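You operate a simulated robot arm through the tools that you are given. There is no shell and no other tool.

Carry out the task below with a simulated two-armed robot. There is one attempt and no reset: what you move stays moved.

Task
Put the basil in slot 2 of the tin rack and the chives in slot 3.
Fine: turn the carousel to reach each tin.

Only the result counts: the job must be done as asked and must still hold three seconds after the hand-in. Knocking over, shifting, dropping, spilling or breaking anything else fails it.

Robot
Two 7-joint arms with two-finger grippers on one trunk that stands fixed in place. Base frame: the origin is at the foot of the trunk, x ahead of it, y to its left, z up. Lengths are in mm, angles in rad, forces in N, time in s.
The left shoulder is at [23, 175, 1404], the right one opposite. With the tool pointing down near the work surface each hand reaches from about 100 to 820 mm from the base axis, measured 20 degrees to its own side. Payload 2.94 kg a hand.
The tool frame of a hand sits at the grasp point between the pads (the TCP): z along the fingers, y along the line on which they close. The tips reach 30 mm beyond it. The gripper opens to 138 mm. The gripper's body begins 109 mm behind the TCP.
Orientation is that of the tool frame in the base frame, as a unit quaternion [w, x, y, z]. With the fingers straight down and closing along the base's y, the tool's x points along the base's -x, its y along +y and its z along -z.

Tools
- The arms move only by the tool step_arm. It takes "left_plan", "right_plan" or both (then of equal length, played together; a hand with none holds still); each is a list of rows, each a list of 3 entries, a list of its own where there are three numbers: the shift along the base's x, y, z in mm, then the turn, a rotation vector about the base's x, y, z in rad, then the finger opening in mm, from 0 to 138. In form: [[[dx, dy, dz], [ax, ay, az], fingers], ...]. A call has 1 to 20 rows; each row shifts and turns the commanded pose from where the row before left it. Each row takes 0.2 s and may step no farther than 50 mm and 0.15 rad from the row before; otherwise, or with a gripper value out of range, the whole call is refused. A pose out of reach is approached as far as the arm can. The call stops where the force on the tool passes 70 N (or 10 N more than at its start, if that is more) or the arm is blocked; 0.2 s more then pass. Each finger halts on what it meets, pressing with about 24 N; the grip force reading is that of the motor and also rises with nothing between the fingers. The clock runs only during rows and for 0.2 s after the last one: add rows that do not move to give the fingers time. It gives the time, the measured TCP pose, the force on the tool (base axes), the opening and the grip force at its end, in the units of the frame above (readings bear some noise), with the torque about the TCP (base axes, N m) and any sound that the robot's microphone picked up.
- Cameras (640 x 400 px; columns grow to the right, rows downward): "scene" is now at [60.2, 12.9, 1875.1]; the picture's right is [0.18, -0.98, -0.00], its down [-0.76, -0.14, -0.63] and it looks along [0.62, 0.12, -0.78] (base axes); focal length 358 px, centre (320, 200). "left" rides on the left gripper at [71, -19, -146] in its tool frame; the picture's right is [0.26, 0.96, 0.00], its down [-0.85, 0.23, -0.48] and it looks along [-0.46, 0.13, 0.88] (tool axes); focal length 280 px, centre (320, 200). "right" rides on the right gripper at [71, 19, -146] in its tool frame; the picture's right is [-0.26, 0.97, 0.00], its down [-0.85, -0.23, -0.48] and it looks along [-0.46, -0.12, 0.88] (tool axes); focal length 280 px, centre (320, 200). There is no depth. A picture from a camera that has moved, and an enlarged one, comes with that camera's place and axes in the base frame and with its lens.
- snapshot(camera): a new picture of that camera. The clock stands still meanwhile.
- lift_body(by): slides the trunk up (or, below 0, down) by that many mm; the arms and the scene camera ride with it, the base frame stays. It gives what a move gives, with no picture.
- aim_head(pan, tilt): turns the head with the scene camera to pan (to the left, within 2.094 rad either way) and tilt (down, from -0.506 to 1.204), counted from straight ahead of the robot. It gives what a move gives.
- close_up(camera, box): a new picture of the part [left, top, right, bottom] of that camera's present view, enlarged. The clock stands still meanwhile.
- finish_job(): hands the job in; it is judged then, once.

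Places have to be worked out from the pictures, the camera data and where the tool is seen. Open the grippers and draw the arms clear of the work before you hand the job in, unless the task says otherwise.

The tools are called after ">>>" by a JSON object that holds its "method" and its "body". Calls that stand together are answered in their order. step_arm: Moves the arms, as the interface text tells. Its arguments: {"type":"object","properties":{"left_plan":{"type":"array"},"right_plan":{"type":"array"}},"required":[]} The other tools are called the same way: lift_body (by) slides the trunk up or down; aim_head (pan, tilt) turns the head that bears the scene camera; snapshot (camera) takes a picture; close_up (camera, box) takes an enlarged picture of a part of a camera's view; finish_job () hands the job in.

At the start:

```text
time: 0.0
left_eef_pos: [529.9, 391.5, 1444.6]
left_ee_rot: [0.0, 0.001, 1.0, 0.001]
left_contact_force: [-0.4, 0.7, -0.6]
left_moment: [0.01, -0.01, 0.01]
left_grip_width: 138.3
left_gripper_force: 0.0
right_eef_pos: [559.7, -181.5, 1445.8]
right_ee_rot: [0.0, 0.0, 1.0, 0.0]
right_contact_force: [0.2, -0.2, -0.4]
right_moment: [0.05, 0.06, -0.03]
right_grip_width: 138.2
right_gripper_force: 0.0
trunk travel left (down, up): [-575.0, 159.0]
head pan, tilt: [0.185, 0.887]
```

scene: 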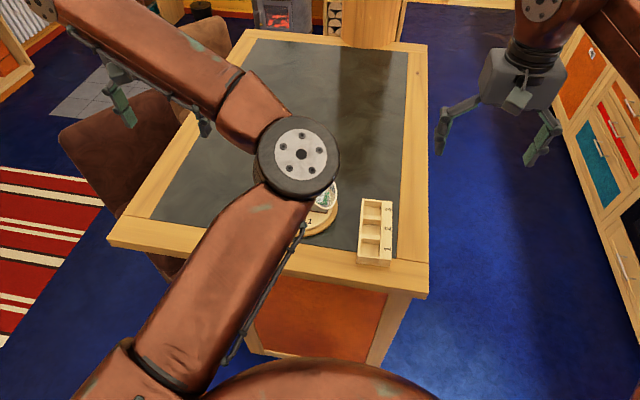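
right: 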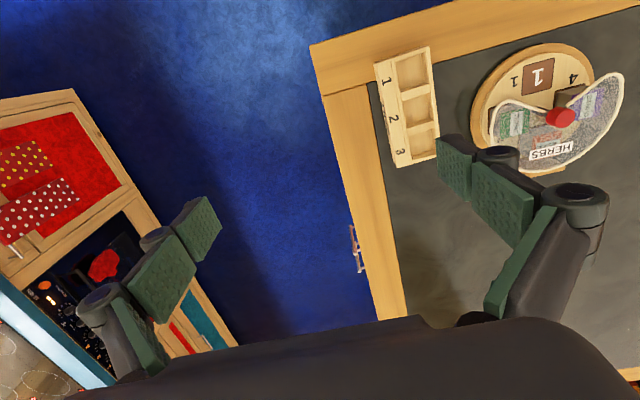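
left: 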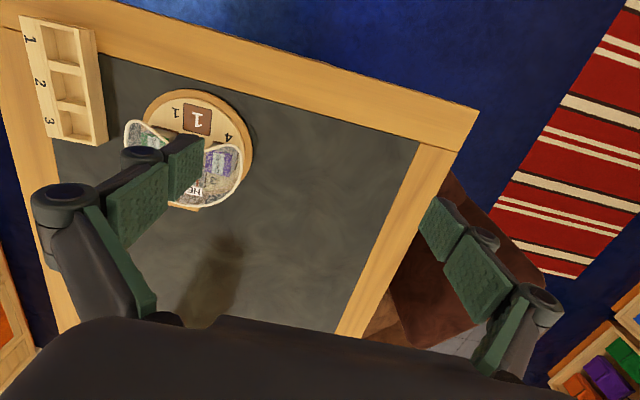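

The left forearm hides the carousel from the scene camera, but both wrist cameras show it. I'll enlarge those views first.

>>> {"method": "close_up", "body": {"camera": "right", "box": [360, 20, 640, 195]}}

>>> {"method": "close_up", "body": {"camera": "left", "box": [0, 10, 280, 220]}}

>>> {"method": "close_up", "body": {"camera": "scene", "box": [240, 150, 440, 275]}}

```text
2.29 times, centred on (500, 108) of right
camera zoom: at [488.5, -160.4, 1592.0], right [0.26, 0.97, 0.0], down [0.85, -0.23, 0.48], along [0.46, -0.12, -0.88], focal length 641 px, centre (-91, 411)
```

zoom: 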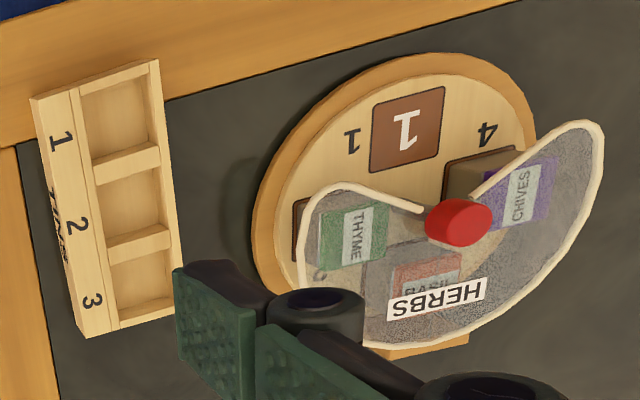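

```text
1.90 times, centred on (140, 115) of left
camera zoom: at [459.0, 372.3, 1590.2], right [-0.26, 0.97, 0.0], down [0.85, 0.23, 0.48], along [0.46, 0.12, -0.88], focal length 534 px, centre (663, 362)
```

zoom: 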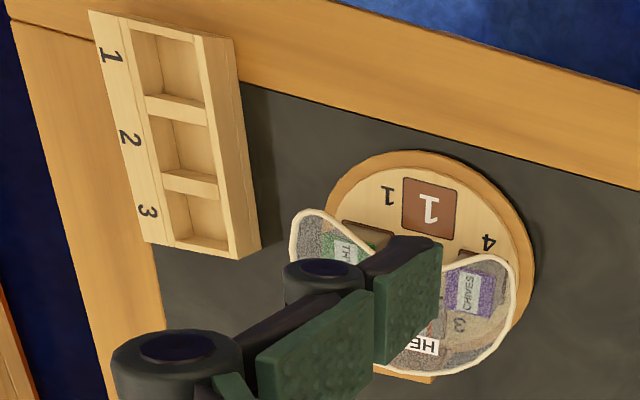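

```text
3.20 times, centred on (340, 212) of scene
camera zoom: at [60.2, 12.9, 1875.1], right [0.18, -0.98, 0.0], down [-0.76, -0.14, -0.63], along [0.62, 0.12, -0.78], focal length 1146 px, centre (256, 160)
```

zoom: 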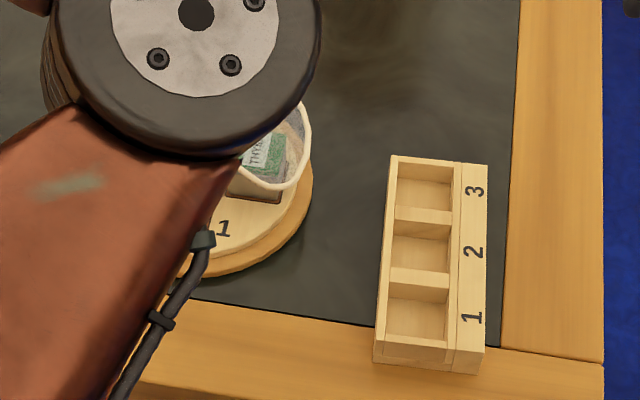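

Triangulating the brown "1" from both wrist cameras puts it near (624, 185, 1080), so the carousel centre is around (680, 180). I'll move the left hand above the carousel, still high, to look straight down on it.

>>> {"method": "step_arm", "body": {"left_plan": [[[34, -36, 0], [0, 0, 0], 138], [[34, -36, 0], [0, 0, 0], 138], [[34, -36, 0], [0, 0, 0], 138], [[34, -36, 0], [0, 0, 0], 138], [[34, -36, 0], [0, 0, 0], 138], [[0, 0, 0], [0, 0, 0], 138]]}}

>>> {"method": "snapshot", "body": {"camera": "left"}}

>>> {"method": "snapshot", "body": {"camera": "scene"}}

```text
time: 1.4
left_eef_pos: [696.8, 208.2, 1440.3]
left_ee_rot: [0.0, 0.0, 1.0, 0.0]
left_contact_force: [-0.2, 0.7, 0.8]
left_moment: [0.0, -0.02, -0.01]
left_grip_width: 137.8
left_gripper_force: 0.1
right_eef_pos: [559.0, -180.8, 1447.2]
right_ee_rot: [0.0, 0.0, 1.0, 0.0]
right_contact_force: [-0.1, -0.5, 1.2]
right_moment: [0.02, 0.02, -0.01]
right_grip_width: 137.9
right_gripper_force: 0.0
trunk travel left (down, up): [-575.0, 159.0]
head pan, tilt: [0.185, 0.887]
```

```text
taken
camera left: at [626.1, 189.2, 1587.5], right [-0.26, 0.97, 0.0], down [0.85, 0.23, 0.48], along [0.46, 0.12, -0.88], focal length 280 px, centre (320, 200)
```

left: 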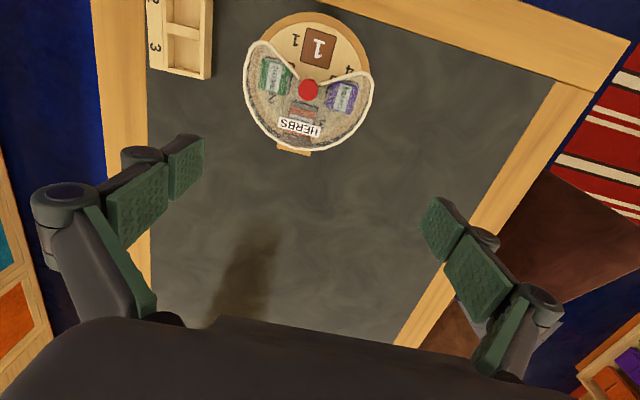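

```text
taken
camera scene: at [59.0, 13.1, 1875.1], right [0.18, -0.98, 0.0], down [-0.76, -0.14, -0.63], along [0.62, 0.12, -0.77], focal length 358 px, centre (320, 200)
```

scene: 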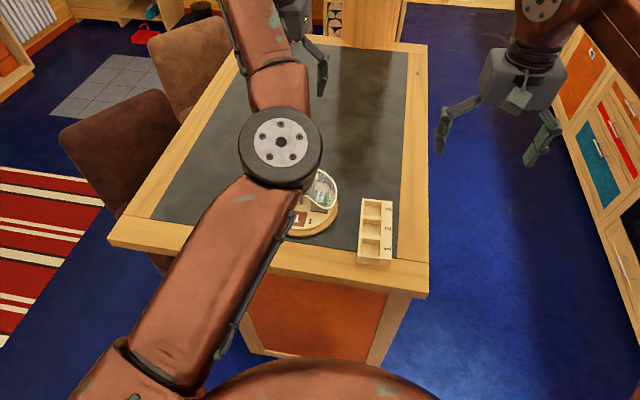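

The left camera is now clear, so I'll enlarge the carousel and rack in it.

>>> {"method": "close_up", "body": {"camera": "left", "box": [230, 5, 390, 165]}}

>>> {"method": "close_up", "body": {"camera": "left", "box": [140, 0, 380, 160]}}

>>> {"method": "close_up", "body": {"camera": "right", "box": [440, 30, 640, 190]}}

```text
2.50 times, centred on (310, 85) of left
camera zoom: at [626.1, 189.2, 1587.5], right [-0.26, 0.97, 0.0], down [0.85, 0.23, 0.48], along [0.46, 0.12, -0.88], focal length 701 px, centre (345, 488)
```

zoom: 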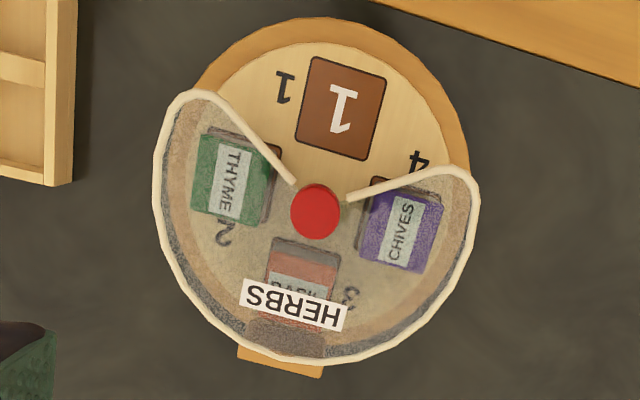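

```text
2.50 times, centred on (260, 80) of left
camera zoom: at [626.1, 189.2, 1587.5], right [-0.26, 0.97, 0.0], down [0.85, 0.23, 0.48], along [0.46, 0.12, -0.88], focal length 701 px, centre (470, 500)
```

zoom: 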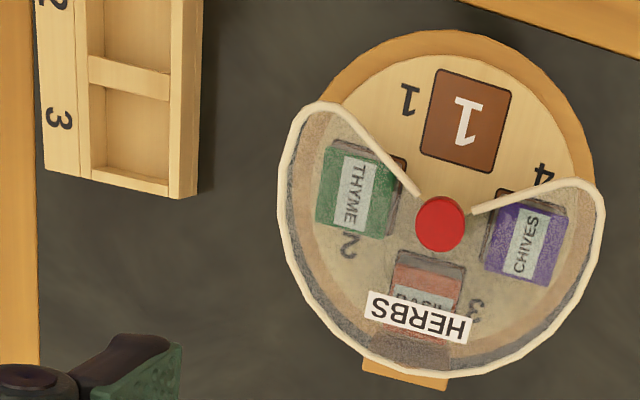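

```text
2.50 times, centred on (540, 110) of right
camera zoom: at [487.4, -160.1, 1592.3], right [0.26, 0.97, 0.0], down [0.85, -0.23, 0.48], along [0.46, -0.12, -0.88], focal length 701 px, centre (-230, 425)
```

zoom: 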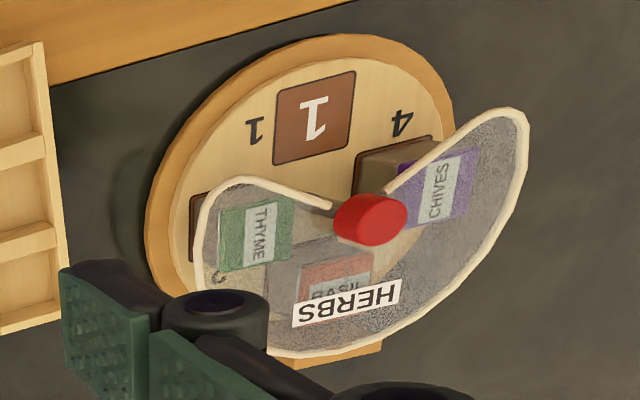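

From the two views I judge these positions:
- **Axis and knob:** about (683, 187), with the knob top near z 1132.
- **Disc surface:** about z 1072, with pad 1 empty at (628, 188).
- **Tin tops:** about z 1115.
- **Clear cover rim:** about z 1120–1131, open toward the robot.

The heights matter for gripping the knob, so I'll pull the left hand back and tilt it for a lower side view.

>>> {"method": "step_arm", "body": {"left_plan": [[[-35, -12, -24], [0, -0.075, 0], 138], [[-35, -12, -24], [0, -0.075, 0], 138], [[-35, -12, -24], [0, -0.075, 0], 138], [[-35, -12, -24], [0, -0.075, 0], 138], [[-35, -12, -24], [0, -0.075, 0], 138], [[-35, -12, -24], [0, -0.075, 0], 138], [[-35, -12, -24], [0, -0.075, 0], 138], [[-35, -12, -24], [0, -0.075, 0], 138], [[0, 0, 0], [0, 0, 0], 138]]}}

>>> {"method": "snapshot", "body": {"camera": "left"}}

>>> {"method": "snapshot", "body": {"camera": "scene"}}

```text
time: 3.4
left_eef_pos: [502.1, 236.4, 1339.6]
left_ee_rot: [0.281, -0.039, 0.959, -0.026]
left_contact_force: [0.5, 0.1, 1.1]
left_moment: [0.02, 0.0, 0.01]
left_grip_width: 138.2
left_gripper_force: 0.0
left hand out of reach, approached as far as the arm can: row 3, 4, 7, 8
right_eef_pos: [560.9, -181.4, 1444.6]
right_ee_rot: [-0.002, 0.0, 1.0, 0.001]
right_contact_force: [0.7, 0.7, -0.6]
right_moment: [0.02, 0.0, 0.0]
right_grip_width: 137.7
right_gripper_force: 0.1
trunk travel left (down, up): [-575.0, 159.0]
head pan, tilt: [0.185, 0.887]
```

```text
taken
camera left: at [364.0, 215.6, 1425.6], right [-0.28, 0.94, -0.21], down [0.44, 0.32, 0.84], along [0.85, 0.14, -0.5], focal length 280 px, centre (320, 200)
```

left: 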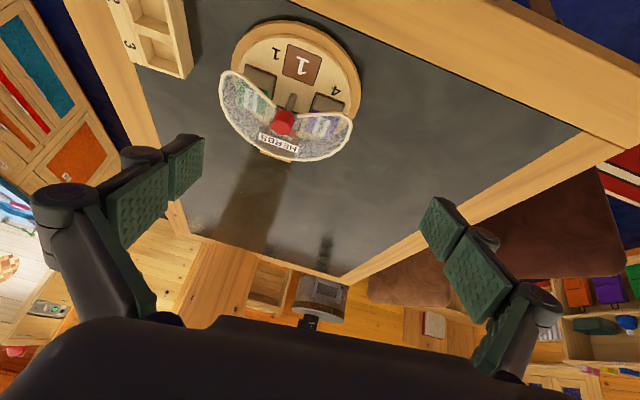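

```text
taken
camera scene: at [61.4, 12.0, 1875.0], right [0.18, -0.98, 0.0], down [-0.76, -0.14, -0.63], along [0.62, 0.12, -0.78], focal length 358 px, centre (320, 200)
```

scene: 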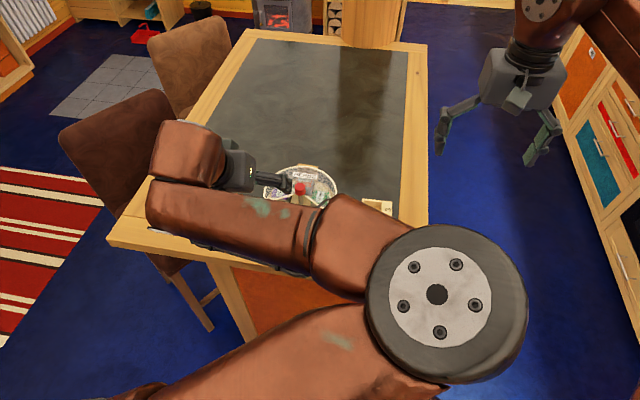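

The tilted view shows the carousel from a lower angle, with a knob on a spindle. I'll enlarge it.

>>> {"method": "close_up", "body": {"camera": "left", "box": [210, 10, 370, 170]}}

>>> {"method": "close_up", "body": {"camera": "left", "box": [70, 0, 230, 100]}}

>>> {"method": "close_up", "body": {"camera": "scene", "box": [240, 140, 360, 215]}}

```text
2.50 times, centred on (290, 90) of left
camera zoom: at [364.0, 215.6, 1425.6], right [-0.28, 0.94, -0.21], down [0.44, 0.32, 0.84], along [0.85, 0.14, -0.5], focal length 701 px, centre (395, 475)
```

zoom: 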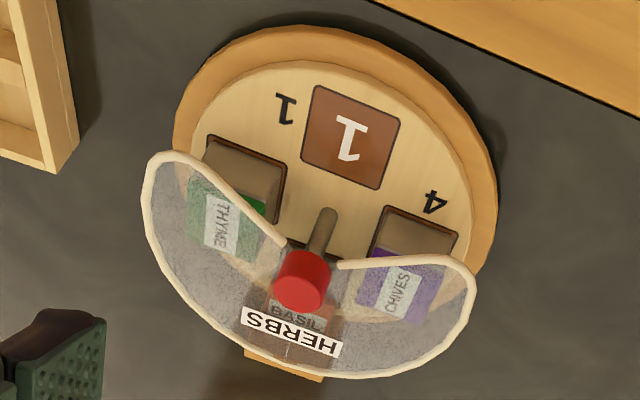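

```text
4.00 times, centred on (150, 50) of left
camera zoom: at [364.0, 215.6, 1425.6], right [-0.28, 0.94, -0.21], down [0.44, 0.32, 0.84], along [0.85, 0.14, -0.5], focal length 1122 px, centre (1000, 800)
```

zoom: 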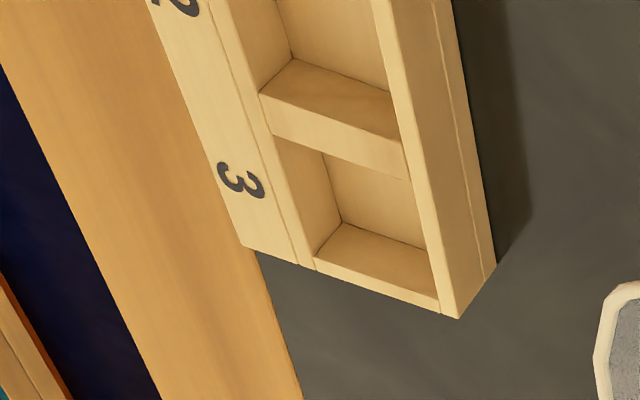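

```text
5.33 times, centred on (300, 178) of scene
camera zoom: at [61.4, 12.0, 1875.0], right [0.18, -0.98, 0.0], down [-0.76, -0.14, -0.63], along [0.62, 0.12, -0.78], focal length 1911 px, centre (427, 320)
```

zoom: 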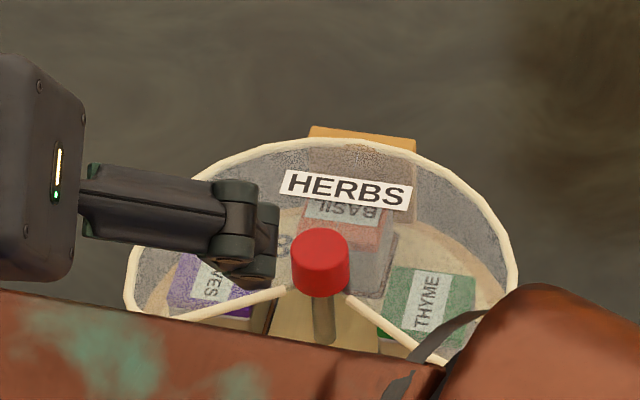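

The knob is about 30 mm wide on a free spindle and stands a little above the clear top plate. I'll bring the left hand back to tool-down above the carousel in gentle steps, and check first how the commanded pose carries over.

>>> {"method": "step_arm", "body": {"left_plan": [[[10, 0, 20], [0, 0.05, 0], 138], [[0, 0, 0], [0, 0, 0], 138]]}}

```text
time: 4.0
left_eef_pos: [511.4, 238.5, 1359.4]
left_ee_rot: [0.257, -0.041, 0.965, -0.024]
left_contact_force: [-0.7, 0.3, -0.5]
left_moment: [0.01, -0.02, 0.0]
left_grip_width: 138.1
left_gripper_force: 0.1
right_eef_pos: [559.2, -182.1, 1446.1]
right_ee_rot: [0.0, 0.0, 1.0, 0.001]
right_contact_force: [-0.6, 0.1, -0.1]
right_moment: [0.01, 0.01, -0.01]
right_grip_width: 138.1
right_gripper_force: 0.0
trunk travel left (down, up): [-575.0, 159.0]
head pan, tilt: [0.185, 0.887]
```

The next move starts from the pose actually reached. I'll level the hand and bring it over the knob axis at a safe height.

>>> {"method": "step_arm", "body": {"left_plan": [[[28.6, -8.5, 0], [0.008, 0.087, -0.014], 100], [[28.6, -8.5, 0], [0.008, 0.087, -0.014], 100], [[28.6, -8.5, 0], [0.008, 0.087, -0.014], 100], [[28.6, -8.5, 0], [0.008, 0.087, -0.014], 100], [[28.6, -8.5, 0], [0.008, 0.087, -0.014], 100], [[28.6, -8.5, 0], [0.008, 0.087, -0.014], 100], [[0, 0, 0], [0, 0, 0], 100]]}}

>>> {"method": "snapshot", "body": {"camera": "scene"}}

>>> {"method": "snapshot", "body": {"camera": "right"}}

```text
time: 5.6
left_eef_pos: [679.0, 185.6, 1362.0]
left_ee_rot: [0.0, 0.0, 1.0, -0.001]
left_contact_force: [0.5, 0.7, 0.6]
left_moment: [-0.03, -0.07, 0.02]
left_grip_width: 100.0
left_gripper_force: 0.1
right_eef_pos: [558.4, -182.4, 1444.7]
right_ee_rot: [0.0, 0.0, 1.0, 0.001]
right_contact_force: [-0.3, -0.1, -0.3]
right_moment: [0.04, -0.08, 0.0]
right_grip_width: 137.8
right_gripper_force: 0.1
trunk travel left (down, up): [-575.0, 159.0]
head pan, tilt: [0.185, 0.887]
```

```text
taken
camera scene: at [58.3, 11.8, 1875.2], right [0.18, -0.98, 0.0], down [-0.76, -0.14, -0.63], along [0.62, 0.12, -0.77], focal length 358 px, centre (320, 200)
```

scene: 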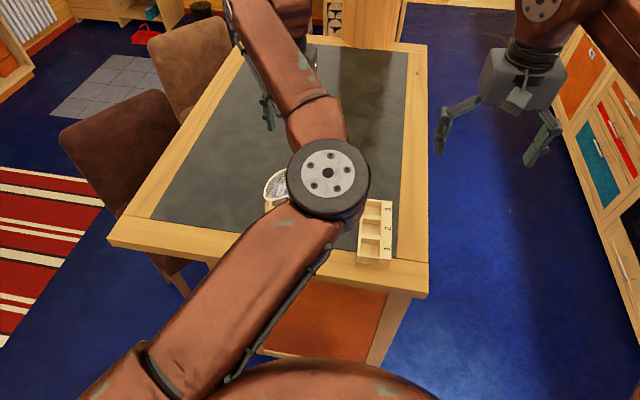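

```text
taken
camera right: at [486.9, -161.3, 1592.4], right [0.26, 0.97, 0.0], down [0.85, -0.23, 0.48], along [0.46, -0.12, -0.88], focal length 280 px, centre (320, 200)
```

right: 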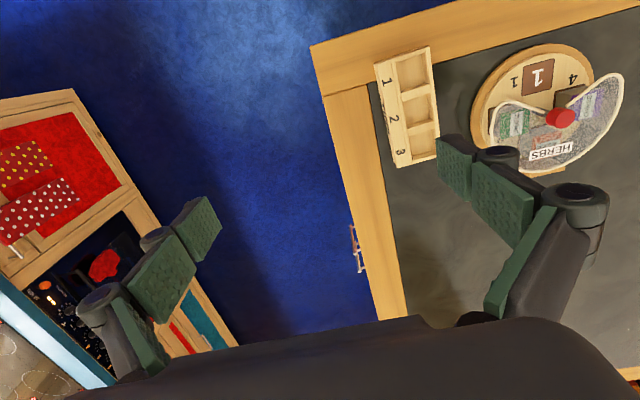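

The right wrist camera still sees the carousel. I'll turn the right hand about 86° and move it back a little, so it can watch from the rack side at a lower angle.

>>> {"method": "step_arm", "body": {"right_plan": [[[4, -2, -10], [0, 0, 0.15], 138], [[4, -2, -10], [0, 0, 0.15], 138], [[4, -2, -10], [0, 0, 0.15], 138], [[4, -2, -10], [0, 0, 0.15], 138], [[4, -2, -10], [0, 0, 0.15], 138], [[4, -2, -10], [0, 0, 0.15], 138], [[4, -2, -10], [0, 0, 0.15], 138], [[4, -2, -10], [0, 0, 0.15], 138], [[4, -2, -10], [0, 0, 0.15], 138], [[4, -2, -10], [0, 0, 0.15], 138], [[0, 0, 0], [0, 0, 0], 138]]}}

>>> {"method": "snapshot", "body": {"camera": "right"}}

```text
time: 8.0
left_eef_pos: [682.0, 185.7, 1360.7]
left_ee_rot: [0.001, 0.001, 1.0, 0.0]
left_contact_force: [-0.3, 0.8, -0.5]
left_moment: [0.02, 0.0, 0.0]
left_grip_width: 99.9
left_gripper_force: 0.0
right_eef_pos: [344.0, -69.9, 1318.5]
right_ee_rot: [0.001, -0.681, 0.733, 0.001]
right_contact_force: [1.1, 0.3, 0.4]
right_moment: [-0.03, 0.01, -0.01]
right_grip_width: 138.0
right_gripper_force: 0.2
right hand out of reach, approached as far as the arm can: row 5, 6, 7, 8, 9, 10
trunk travel left (down, up): [-575.0, 159.0]
head pan, tilt: [0.185, 0.887]
```

```text
taken
camera right: at [318.9, -136.8, 1465.4], right [-0.94, 0.33, 0.0], down [0.29, 0.83, 0.48], along [0.16, 0.45, -0.88], focal length 280 px, centre (320, 200)
```

right: 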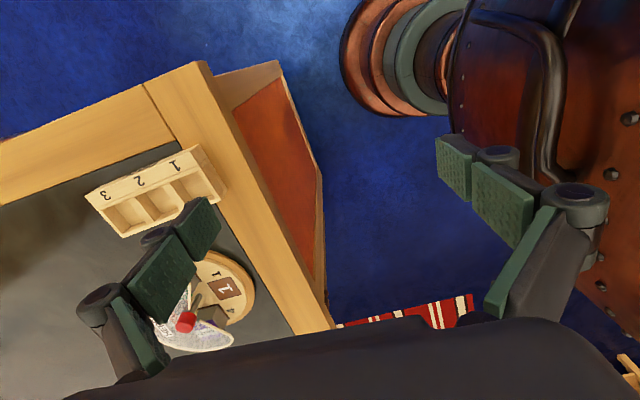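

The rotated right hand drifted in toward the trunk because that pose was out of reach up high. I'll move it out to the right and lower, away from everything.

>>> {"method": "step_arm", "body": {"right_plan": [[[25, -26, -10], [0, 0, 0], 138], [[25, -26, -10], [0, 0, 0], 138], [[25, -26, -10], [0, 0, 0], 138], [[25, -26, -10], [0, 0, 0], 138], [[25, -26, -10], [0, 0, 0], 138], [[0, 0, 0], [0, 0, 0], 138]]}}

>>> {"method": "snapshot", "body": {"camera": "right"}}

```text
time: 9.4
left_eef_pos: [681.7, 187.5, 1361.5]
left_ee_rot: [0.0, 0.001, 1.0, -0.001]
left_contact_force: [0.0, 0.8, -0.5]
left_moment: [-0.02, 0.02, 0.01]
left_grip_width: 100.3
left_gripper_force: 0.1
right_eef_pos: [321.8, -112.4, 1284.9]
right_ee_rot: [0.0, -0.68, 0.733, 0.0]
right_contact_force: [-0.2, 0.1, 0.3]
right_moment: [-0.01, -0.02, 0.03]
right_grip_width: 138.2
right_gripper_force: 0.0
right hand out of reach, approached as far as the arm can: row 1, 2, 3, 4, 5
trunk travel left (down, up): [-575.0, 159.0]
head pan, tilt: [0.185, 0.887]
```

```text
taken
camera right: at [297.3, -180.0, 1432.7], right [-0.94, 0.33, 0.0], down [0.29, 0.83, 0.48], along [0.16, 0.45, -0.88], focal length 280 px, centre (320, 200)
```

right: 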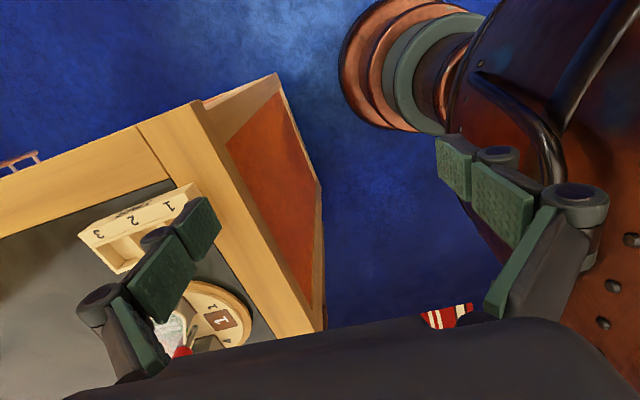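

The wrist can't hold that turn farther out, so I'll rotate the right hand back and send it to its safe parking area.

>>> {"method": "step_arm", "body": {"right_plan": [[[0, -5, 5], [0, 0, -0.15], 138], [[0, -5, 5], [0, 0, -0.15], 138], [[5, -5, 5], [0, 0, -0.15], 138], [[5, -5, 5], [0, 0, -0.15], 138], [[5, -5, 5], [0, 0, -0.15], 138], [[15, -5, 0], [0, 0, -0.15], 138], [[20, -5, 0], [0, 0, -0.15], 138], [[25, -5, 0], [0, 0, -0.15], 138], [[25, -5, 0], [0, 0, -0.15], 138], [[25, -5, 0], [0, 0, -0.15], 138], [[25, -10, 0], [0, 0, 0], 138], [[25, -10, 0], [0, 0, 0], 138], [[0, 0, 0], [0, 0, 0], 138]]}}

>>> {"method": "snapshot", "body": {"camera": "right"}}

>>> {"method": "snapshot", "body": {"camera": "scene"}}

```text
time: 12.2
left_eef_pos: [680.6, 186.4, 1362.1]
left_ee_rot: [0.0, 0.001, 1.0, -0.001]
left_contact_force: [-0.8, -0.6, 0.2]
left_moment: [-0.02, 0.0, 0.02]
left_grip_width: 99.8
left_gripper_force: 0.0
right_eef_pos: [498.5, -183.3, 1312.1]
right_ee_rot: [0.0, -0.001, 1.0, 0.001]
right_contact_force: [0.1, -0.6, -0.2]
right_moment: [-0.05, 0.01, -0.01]
right_grip_width: 138.2
right_gripper_force: 0.0
trunk travel left (down, up): [-575.0, 159.0]
head pan, tilt: [0.185, 0.887]
```

```text
taken
camera right: at [426.8, -162.8, 1458.9], right [0.26, 0.96, 0.0], down [0.85, -0.23, 0.48], along [0.46, -0.12, -0.88], focal length 280 px, centre (320, 200)
```

right: 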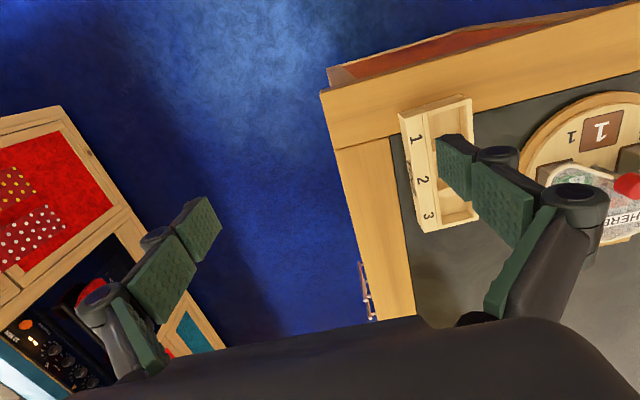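

```text
taken
camera scene: at [59.7, 12.9, 1875.1], right [0.18, -0.98, 0.0], down [-0.76, -0.14, -0.63], along [0.62, 0.12, -0.78], focal length 358 px, centre (320, 200)
```

scene: 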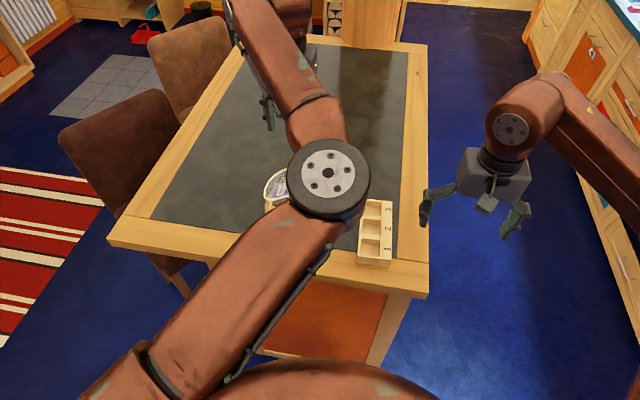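

The right hand is parked and level again. Next I'll lower the left hand to z≈1250 above the knob, still well clear, and test how far it can yaw there.

>>> {"method": "step_arm", "body": {"left_plan": [[[1, 0, -37], [0, 0, 0], 70], [[1, 0, -37], [0, 0, 0], 70], [[0, 0, -37], [0, 0, 0], 70], [[0, 0, 0], [0, 0, 0], 70]]}}

>>> {"method": "snapshot", "body": {"camera": "left"}}

>>> {"method": "step_arm", "body": {"left_plan": [[[0, 0, 0], [0, 0, 0.15], 70], [[0, 0, 0], [0, 0, 0.15], 70], [[0, 0, 0], [0, 0, 0.15], 70], [[0, 0, 0], [0, 0, 0.15], 70], [[0, 0, 0], [0, 0, 0.15], 70]]}}

```text
time: 13.2
left_eef_pos: [685.1, 187.1, 1248.9]
left_ee_rot: [0.001, 0.001, 1.0, -0.001]
left_contact_force: [-0.1, -0.2, -1.5]
left_moment: [0.0, -0.03, 0.0]
left_grip_width: 70.1
left_gripper_force: 0.0
right_eef_pos: [498.0, -184.2, 1313.1]
right_ee_rot: [0.0, 0.0, 1.0, 0.0]
right_contact_force: [0.1, -0.7, -0.1]
right_moment: [-0.02, 0.0, -0.02]
right_grip_width: 138.1
right_gripper_force: 0.0
trunk travel left (down, up): [-575.0, 159.0]
head pan, tilt: [0.185, 0.887]
```

```text
taken
camera left: at [613.1, 168.4, 1394.1], right [-0.26, 0.97, 0.0], down [0.85, 0.23, 0.48], along [0.46, 0.12, -0.88], focal length 280 px, centre (320, 200)
```

left: 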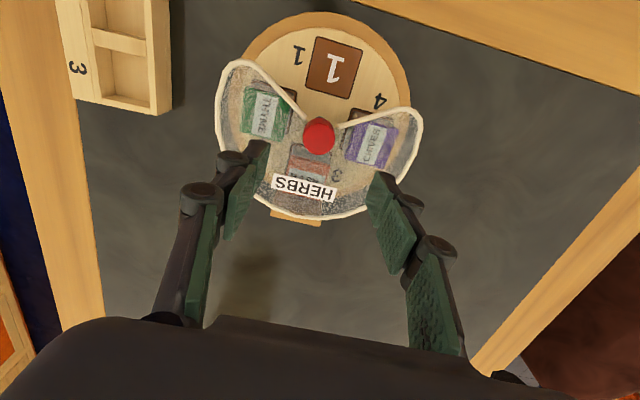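

```text
time: 14.4
left_eef_pos: [683.8, 185.3, 1247.8]
left_ee_rot: [0.001, -0.272, 0.962, -0.001]
left_contact_force: [0.3, -0.3, -0.2]
left_moment: [0.02, -0.01, -0.01]
left_grip_width: 70.1
left_gripper_force: 0.1
left hand out of reach, approached as far as the arm can: row 5
right_eef_pos: [499.2, -183.9, 1312.5]
right_ee_rot: [0.001, 0.0, 1.0, 0.0]
right_contact_force: [-0.3, -0.3, 0.2]
right_moment: [0.0, 0.0, 0.06]
right_grip_width: 137.8
right_gripper_force: 0.1
trunk travel left (down, up): [-575.0, 159.0]
head pan, tilt: [0.185, 0.887]
```

The left hand yaws about +0.55 rad at most here. I'll test the other direction the same way.

>>> {"method": "step_arm", "body": {"left_plan": [[[0, 0, 0], [0, 0, -0.15], 70], [[0, 0, 0], [0, 0, -0.15], 70], [[0, 0, 0], [0, 0, -0.15], 70], [[0, 0, 0], [0, 0, -0.15], 70], [[0, 0, 0], [0, 0, -0.15], 70], [[0, 0, 0], [0, 0, -0.15], 70], [[0, 0, 0], [0, 0, -0.15], 70], [[0, 0, 0], [0, 0, -0.15], 70], [[0, 0, 0], [0, 0, -0.15], 70], [[0, 0, 0], [0, 0, -0.15], 70], [[0, 0, 0], [0, 0, -0.15], 70], [[0, 0, 0], [0, 0, -0.15], 70]]}}

>>> {"method": "snapshot", "body": {"camera": "left"}}

>>> {"method": "snapshot", "body": {"camera": "scene"}}

```text
time: 17.0
left_eef_pos: [684.2, 185.5, 1246.7]
left_ee_rot: [-0.001, 0.586, 0.81, 0.0]
left_contact_force: [0.1, 0.3, 0.3]
left_moment: [0.01, 0.02, 0.03]
left_grip_width: 70.1
left_gripper_force: 0.1
right_eef_pos: [498.0, -183.3, 1311.9]
right_ee_rot: [-0.001, 0.0, 1.0, 0.0]
right_contact_force: [0.0, 0.2, -0.3]
right_moment: [-0.01, -0.03, 0.03]
right_grip_width: 138.0
right_gripper_force: 0.1
trunk travel left (down, up): [-575.0, 159.0]
head pan, tilt: [0.185, 0.887]
```

```text
taken
camera left: at [644.5, 247.6, 1392.5], right [0.83, 0.55, 0.0], down [0.48, -0.73, 0.48], along [0.26, -0.4, -0.88], focal length 280 px, centre (320, 200)
```

left: 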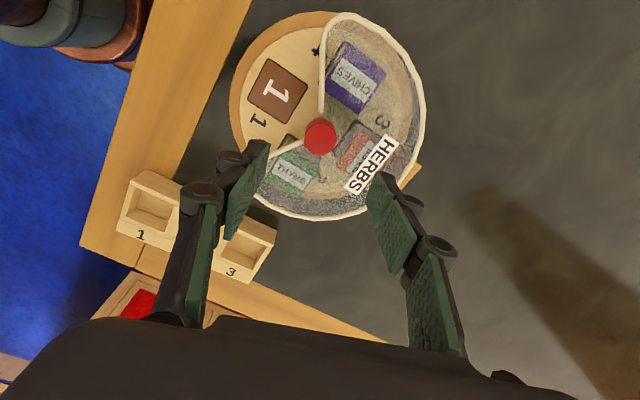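

```text
taken
camera scene: at [60.3, 12.7, 1875.1], right [0.18, -0.98, 0.0], down [-0.76, -0.14, -0.63], along [0.62, 0.12, -0.78], focal length 358 px, centre (320, 200)
```

scene: 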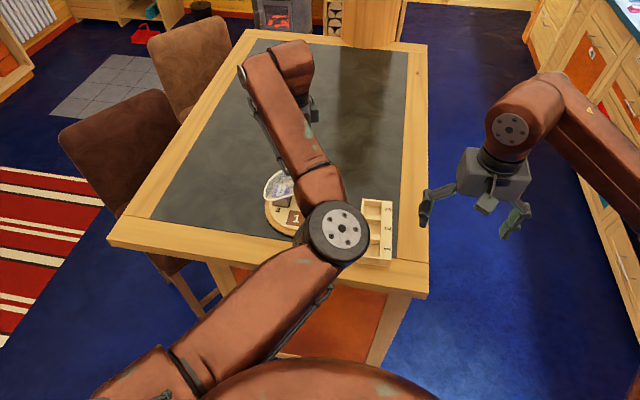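

The left hand has a usable yaw range of about −1.25 to +0.55 rad, enough for a single 90° twist. The knob lies on the tool axis at about (684, 187), and I'll zoom in now to compare the knob and plate heights.

>>> {"method": "close_up", "body": {"camera": "left", "box": [220, 0, 440, 230]}}

>>> {"method": "close_up", "body": {"camera": "scene", "box": [250, 160, 400, 270]}}

```text
1.74 times, centred on (330, 115) of left
camera zoom: at [644.5, 247.6, 1392.5], right [0.83, 0.55, 0.0], down [0.48, -0.73, 0.48], along [0.26, -0.4, -0.88], focal length 488 px, centre (303, 348)
```

zoom: 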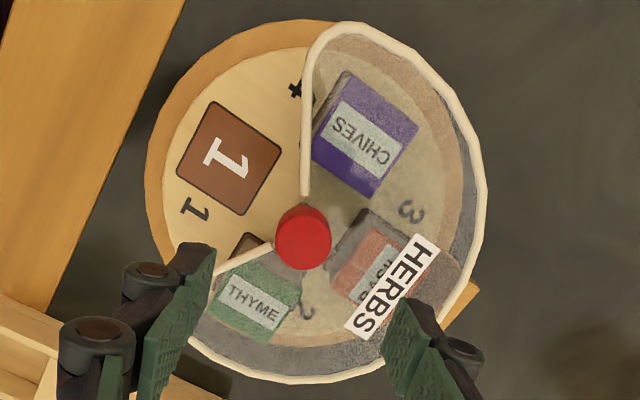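

```text
3.64 times, centred on (325, 215) of scene
camera zoom: at [60.3, 12.7, 1875.1], right [0.18, -0.98, 0.0], down [-0.76, -0.14, -0.63], along [0.62, 0.12, -0.78], focal length 1303 px, centre (302, 146)
```

zoom: 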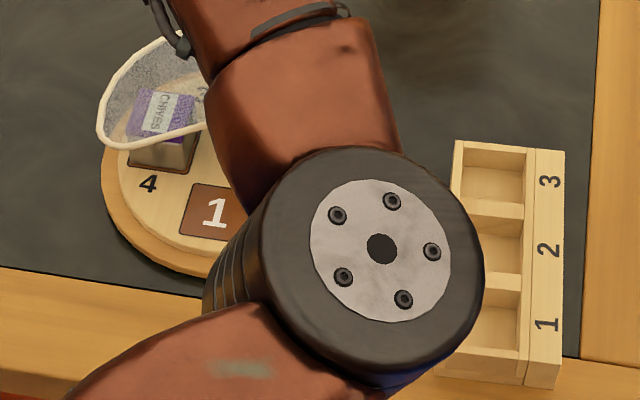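

The hand is on axis with open fingers around the knob. I'll drop to z≈1190, with the tips about 20 mm above the knob, for a more exact height reading.

>>> {"method": "step_arm", "body": {"left_plan": [[[0, 0, -28], [0, 0, 0], 70], [[0, 0, -28], [0, 0, 0], 70], [[0, 0, 0], [0, 0, 0], 70]]}}

>>> {"method": "snapshot", "body": {"camera": "left"}}

>>> {"method": "close_up", "body": {"camera": "left", "box": [240, 80, 400, 240]}}

```text
time: 17.8
left_eef_pos: [684.4, 186.8, 1190.5]
left_ee_rot: [-0.001, 0.586, 0.81, 0.0]
left_contact_force: [0.6, 0.7, -1.1]
left_moment: [0.05, 0.02, -0.05]
left_grip_width: 69.9
left_gripper_force: 0.0
right_eef_pos: [498.1, -185.1, 1312.3]
right_ee_rot: [0.001, -0.001, 1.0, 0.0]
right_contact_force: [0.1, -0.3, -0.3]
right_moment: [0.04, -0.04, 0.01]
right_grip_width: 137.8
right_gripper_force: 0.0
trunk travel left (down, up): [-575.0, 159.0]
head pan, tilt: [0.185, 0.887]
```

```text
taken
camera left: at [644.0, 248.9, 1337.1], right [0.83, 0.55, 0.0], down [0.49, -0.73, 0.48], along [0.26, -0.4, -0.88], focal length 280 px, centre (320, 200)
```

left: 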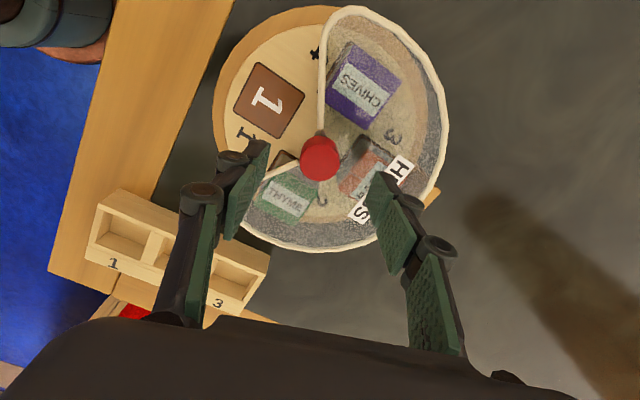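

```text
2.50 times, centred on (320, 160) of left
camera zoom: at [644.0, 248.9, 1337.1], right [0.83, 0.55, 0.0], down [0.49, -0.73, 0.48], along [0.26, -0.4, -0.88], focal length 701 px, centre (320, 300)
```

zoom: 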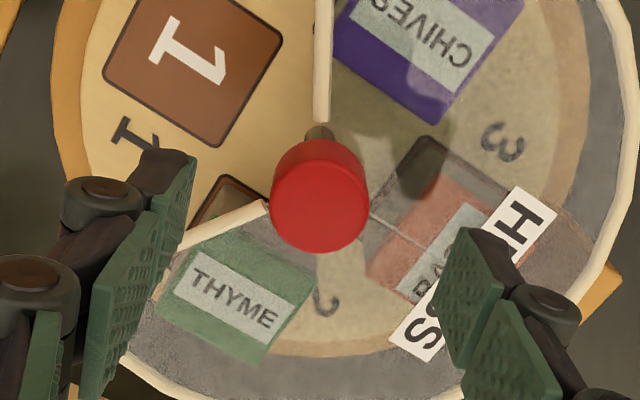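

Close up, the knob comes out about 28 mm wide with its top near z 1142. The cover's rim ends fall at about (674, 187±17), z≈1122. Tips at z≈1131 should hold the knob and still clear the plate, so I'll go down to TCP z≈1161 watching the force.

>>> {"method": "step_arm", "body": {"left_plan": [[[0, 0, -12], [0, 0, 0], 60], [[0, 0, -10], [0, 0, 0], 60], [[0, 0, -4], [0, 0, 0], 60], [[0, 0, -3.5], [0, 0, 0], 60]]}}

>>> {"method": "snapshot", "body": {"camera": "left"}}

>>> {"method": "close_up", "body": {"camera": "left", "box": [200, 80, 440, 280]}}

>>> {"method": "close_up", "body": {"camera": "right", "box": [480, 60, 640, 260]}}

```text
time: 18.8
left_eef_pos: [685.1, 185.3, 1160.3]
left_ee_rot: [0.001, 0.586, 0.81, 0.0]
left_contact_force: [-0.9, 0.6, -0.1]
left_moment: [0.0, 0.01, 0.03]
left_grip_width: 59.9
left_gripper_force: 0.0
right_eef_pos: [498.9, -184.3, 1312.3]
right_ee_rot: [0.0, 0.0, 1.0, 0.0]
right_contact_force: [-0.1, 0.6, -0.3]
right_moment: [0.03, 0.0, 0.0]
right_grip_width: 138.2
right_gripper_force: 0.1
trunk travel left (down, up): [-575.0, 159.0]
head pan, tilt: [0.185, 0.887]
```

```text
taken
camera left: at [644.4, 247.8, 1307.5], right [0.83, 0.55, 0.0], down [0.49, -0.73, 0.48], along [0.26, -0.4, -0.88], focal length 280 px, centre (320, 200)
```

left: 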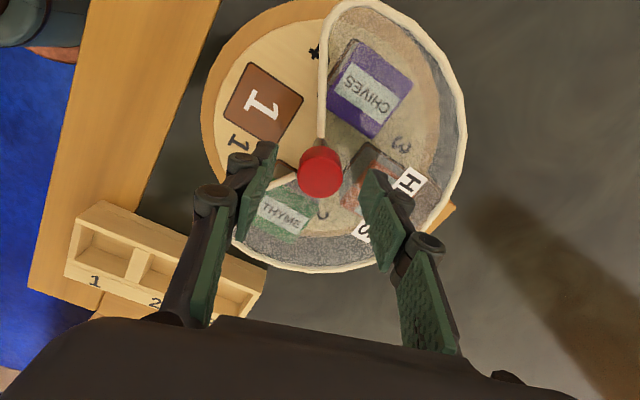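

```text
2.00 times, centred on (320, 180) of left
camera zoom: at [644.4, 247.8, 1307.5], right [0.83, 0.55, 0.0], down [0.49, -0.73, 0.48], along [0.26, -0.4, -0.88], focal length 561 px, centre (320, 240)
```

zoom: 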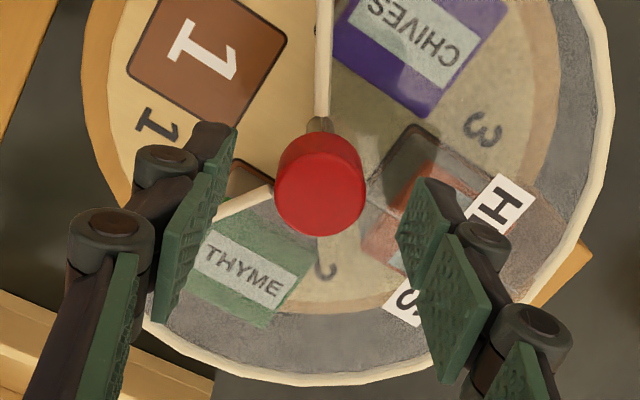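

```text
2.00 times, centred on (560, 160) of right
camera zoom: at [426.9, -162.8, 1458.8], right [0.26, 0.97, 0.0], down [0.85, -0.23, 0.48], along [0.46, -0.12, -0.88], focal length 561 px, centre (-160, 280)
```

zoom: 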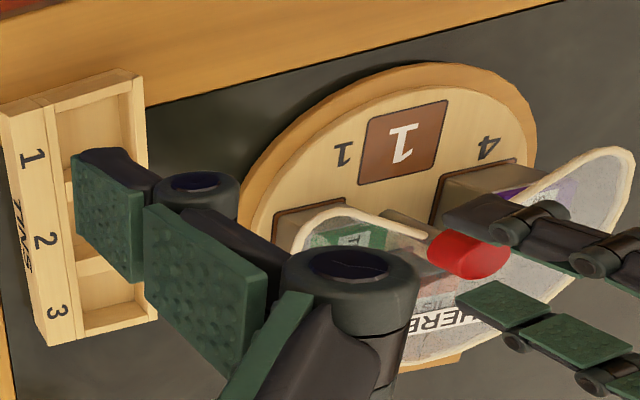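

The right camera shows the fingers straddling the knob, with the tips overlapping about its upper half and no contact force. I'll close on it.

>>> {"method": "step_arm", "body": {"left_plan": [[[0, 0, 0], [0, 0, 0], 15], [[0, 0, 0], [0, 0, 0], 15], [[0, 0, 0], [0, 0, 0], 15], [[0, 0, 0], [0, 0, 0], 15], [[0, 0, 0], [0, 0, 0], 15]]}}

>>> {"method": "close_up", "body": {"camera": "left", "box": [200, 80, 440, 280]}}

```text
time: 20.0
left_eef_pos: [684.4, 183.9, 1162.1]
left_ee_rot: [-0.001, 0.586, 0.811, -0.002]
left_contact_force: [0.2, -0.6, -0.2]
left_moment: [0.02, 0.0, -0.02]
left_grip_width: 28.9
left_gripper_force: 23.9
right_eef_pos: [497.8, -183.1, 1312.9]
right_ee_rot: [-0.001, 0.0, 1.0, 0.0]
right_contact_force: [-0.2, 0.2, -0.7]
right_moment: [0.02, -0.03, -0.02]
right_grip_width: 138.1
right_gripper_force: 0.0
trunk travel left (down, up): [-575.0, 159.0]
head pan, tilt: [0.185, 0.887]
```

```text
2.00 times, centred on (320, 180) of left
camera zoom: at [644.5, 247.8, 1307.5], right [0.83, 0.55, 0.0], down [0.49, -0.73, 0.48], along [0.26, -0.4, -0.88], focal length 561 px, centre (320, 240)
```

zoom: 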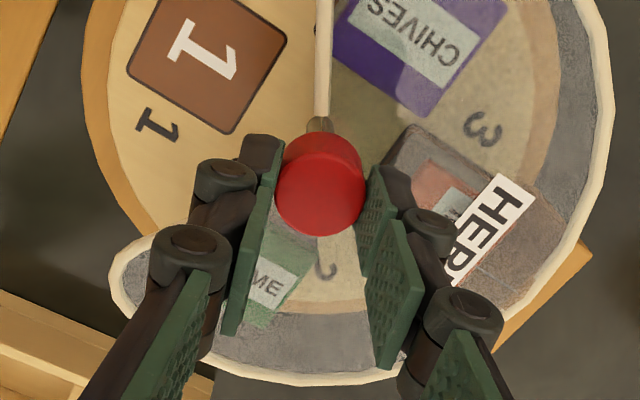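

The fingers hold the knob at 28.9 mm with 24 N. I'll twist counter-clockwise a little and check that the disc turns while the cover and base stay still.

>>> {"method": "step_arm", "body": {"left_plan": [[[0, 0, 0], [0, 0, 0.08], 15], [[0, 0, 0], [0, 0, 0.08], 15], [[0, 0, 0], [0, 0, 0.08], 15], [[0, 0, 0], [0, 0, 0.08], 15]]}}

>>> {"method": "snapshot", "body": {"camera": "left"}}

>>> {"method": "close_up", "body": {"camera": "right", "box": [480, 60, 640, 260]}}

```text
time: 21.0
left_eef_pos: [685.3, 186.2, 1161.7]
left_ee_rot: [0.001, 0.448, 0.894, -0.001]
left_contact_force: [0.7, -1.6, -0.6]
left_moment: [-0.09, -0.13, 0.0]
left_grip_width: 29.1
left_gripper_force: 23.9
right_eef_pos: [499.6, -183.7, 1311.4]
right_ee_rot: [0.001, 0.0, 1.0, 0.0]
right_contact_force: [0.1, -0.1, -0.8]
right_moment: [0.02, 0.0, 0.0]
right_grip_width: 137.9
right_gripper_force: 0.1
trunk travel left (down, up): [-575.0, 159.0]
head pan, tilt: [0.185, 0.887]
```

```text
taken
camera left: at [627.1, 232.0, 1307.5], right [0.62, 0.79, 0.0], down [0.69, -0.54, 0.48], along [0.37, -0.3, -0.88], focal length 280 px, centre (320, 200)
```

left: 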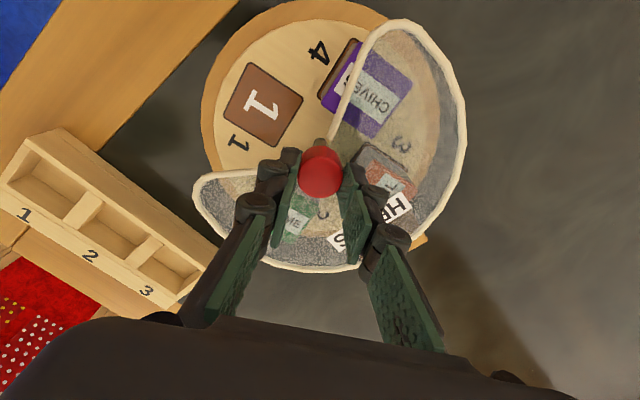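

```text
2.00 times, centred on (560, 160) of right
camera zoom: at [426.9, -162.9, 1458.7], right [0.26, 0.97, 0.0], down [0.85, -0.23, 0.48], along [0.46, -0.12, -0.88], focal length 561 px, centre (-160, 280)
```

zoom: 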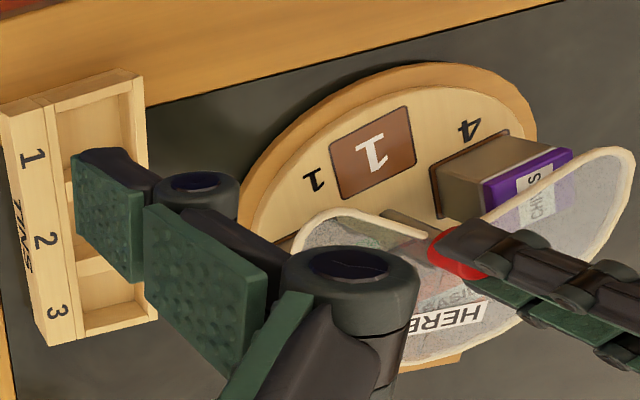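

The disc follows the knob without slipping, and the cover and base have not moved. I'll continue to a full 90° to bring the chives to the front.

>>> {"method": "step_arm", "body": {"left_plan": [[[0, 0, 0], [0, 0, 0.096], 15], [[0, 0, 0], [0, 0, 0.096], 15], [[0, 0, 0], [0, 0, 0.096], 15], [[0, 0, 0], [0, 0, 0.096], 15], [[0, 0, 0], [0, 0, 0.096], 15], [[0, 0, 0], [0, 0, 0.096], 15], [[0, 0, 0], [0, 0, 0.096], 15], [[0, 0, 0], [0, 0, 0.096], 15], [[0, 0, 0], [0, 0, 0.096], 15], [[0, 0, 0], [0, 0, 0.096], 15], [[0, 0, 0], [0, 0, 0.096], 15], [[0, 0, 0], [0, 0, 0.096], 15], [[0, 0, 0], [0, 0, 0.096], 15], [[0, 0, 0], [0, 0, 0], 15]]}}

>>> {"method": "snapshot", "body": {"camera": "left"}}

>>> {"method": "close_up", "body": {"camera": "right", "box": [480, 60, 640, 260]}}

```text
time: 24.0
left_eef_pos: [685.1, 184.7, 1161.3]
left_ee_rot: [0.001, -0.159, 0.987, 0.0]
left_contact_force: [2.1, 4.2, 2.4]
left_moment: [0.13, 0.04, 0.01]
left_grip_width: 29.0
left_gripper_force: 23.7
right_eef_pos: [498.3, -183.5, 1312.9]
right_ee_rot: [0.0, 0.0, 1.0, 0.0]
right_contact_force: [-0.2, -0.1, 0.6]
right_moment: [0.03, 0.04, 0.0]
right_grip_width: 137.8
right_gripper_force: 0.1
trunk travel left (down, up): [-575.0, 159.0]
head pan, tilt: [0.185, 0.887]
```

```text
taken
camera left: at [622.9, 145.9, 1307.4], right [-0.55, 0.83, 0.0], down [0.73, 0.49, 0.48], along [0.4, 0.26, -0.88], focal length 280 px, centre (320, 200)
```

left: 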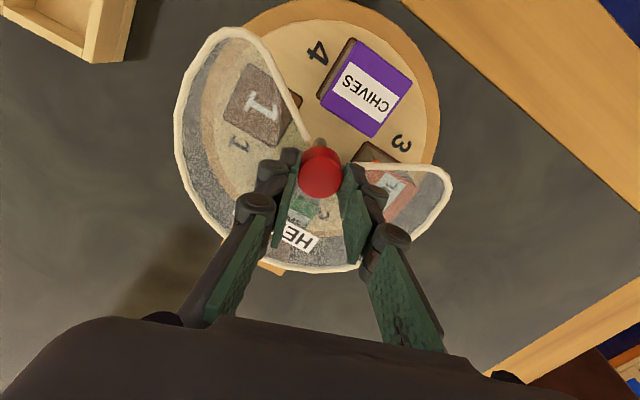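

```text
2.00 times, centred on (560, 160) of right
camera zoom: at [426.9, -162.2, 1458.8], right [0.26, 0.97, 0.0], down [0.85, -0.23, 0.48], along [0.46, -0.12, -0.88], focal length 561 px, centre (-160, 280)
```

zoom: 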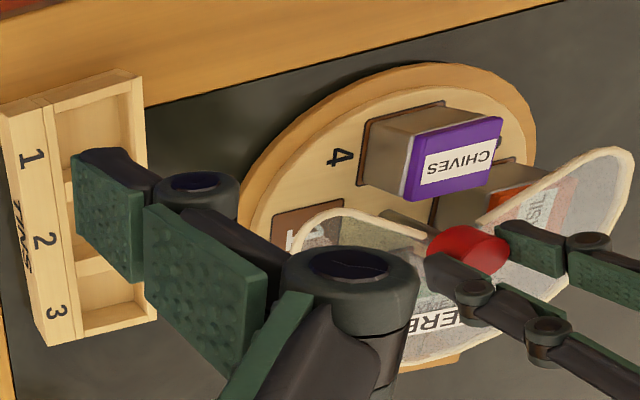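

The chives tin now stands in the opening and the cover hasn't moved. I'll open the fingers, rise straight up, and look down to measure the tin.

>>> {"method": "step_arm", "body": {"left_plan": [[[0, 0, 0], [0, 0, 0], 60], [[0, 0, 0], [0, 0, 0], 60], [[0, 0, 0], [0, 0, 0], 60], [[0, 0, 20], [0, 0, 0], 60], [[0, 0, 35], [0, 0, -0.1], 60], [[0, 0, 35], [0, 0, -0.1], 60], [[0, 0, 35], [0, 0, -0.12], 60], [[0, 0, 0], [0, 0, 0], 60]]}}

>>> {"method": "snapshot", "body": {"camera": "left"}}

>>> {"method": "close_up", "body": {"camera": "left", "box": [210, 0, 430, 220]}}

>>> {"method": "close_up", "body": {"camera": "right", "box": [540, 60, 640, 200]}}

```text
time: 25.8
left_eef_pos: [684.1, 185.2, 1283.2]
left_ee_rot: [0.0, 0.001, 1.0, -0.001]
left_contact_force: [-0.8, 0.1, -0.5]
left_moment: [0.01, 0.01, 0.04]
left_grip_width: 60.0
left_gripper_force: 0.1
right_eef_pos: [498.9, -184.0, 1312.7]
right_ee_rot: [0.001, 0.0, 1.0, 0.0]
right_contact_force: [0.0, 0.5, -0.4]
right_moment: [-0.02, 0.01, -0.01]
right_grip_width: 138.0
right_gripper_force: 0.1
trunk travel left (down, up): [-575.0, 159.0]
head pan, tilt: [0.185, 0.887]
```

```text
taken
camera left: at [613.2, 168.2, 1430.5], right [-0.26, 0.97, 0.0], down [0.85, 0.23, 0.48], along [0.46, 0.12, -0.88], focal length 280 px, centre (320, 200)
```

left: 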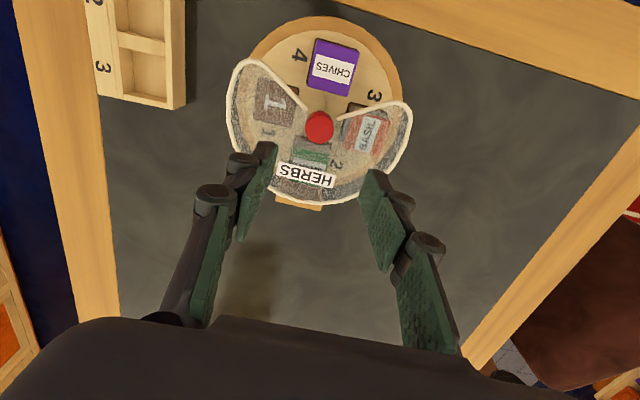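

```text
1.82 times, centred on (320, 110) of left
camera zoom: at [613.2, 168.2, 1430.5], right [-0.26, 0.97, 0.0], down [0.85, 0.23, 0.48], along [0.46, 0.12, -0.88], focal length 510 px, centre (320, 364)
```

zoom: 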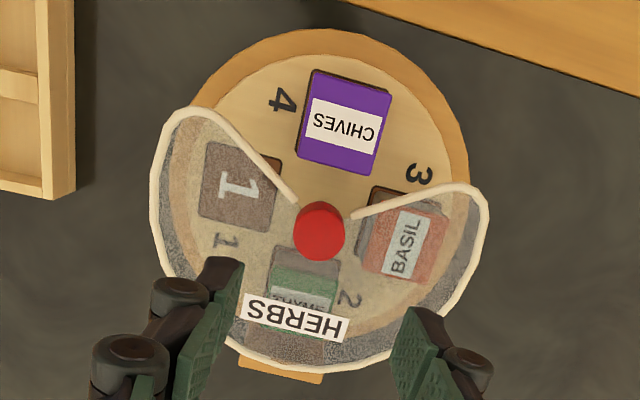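

```text
2.86 times, centred on (590, 130) of right
camera zoom: at [427.3, -162.8, 1458.6], right [0.26, 0.97, 0.0], down [0.85, -0.23, 0.48], along [0.46, -0.12, -0.88], focal length 801 px, centre (-451, 400)
```

zoom: 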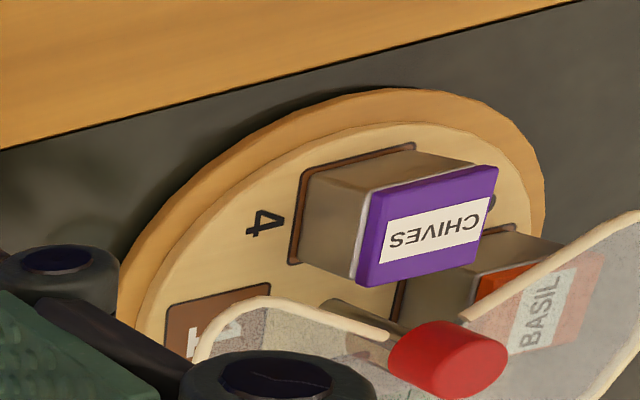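

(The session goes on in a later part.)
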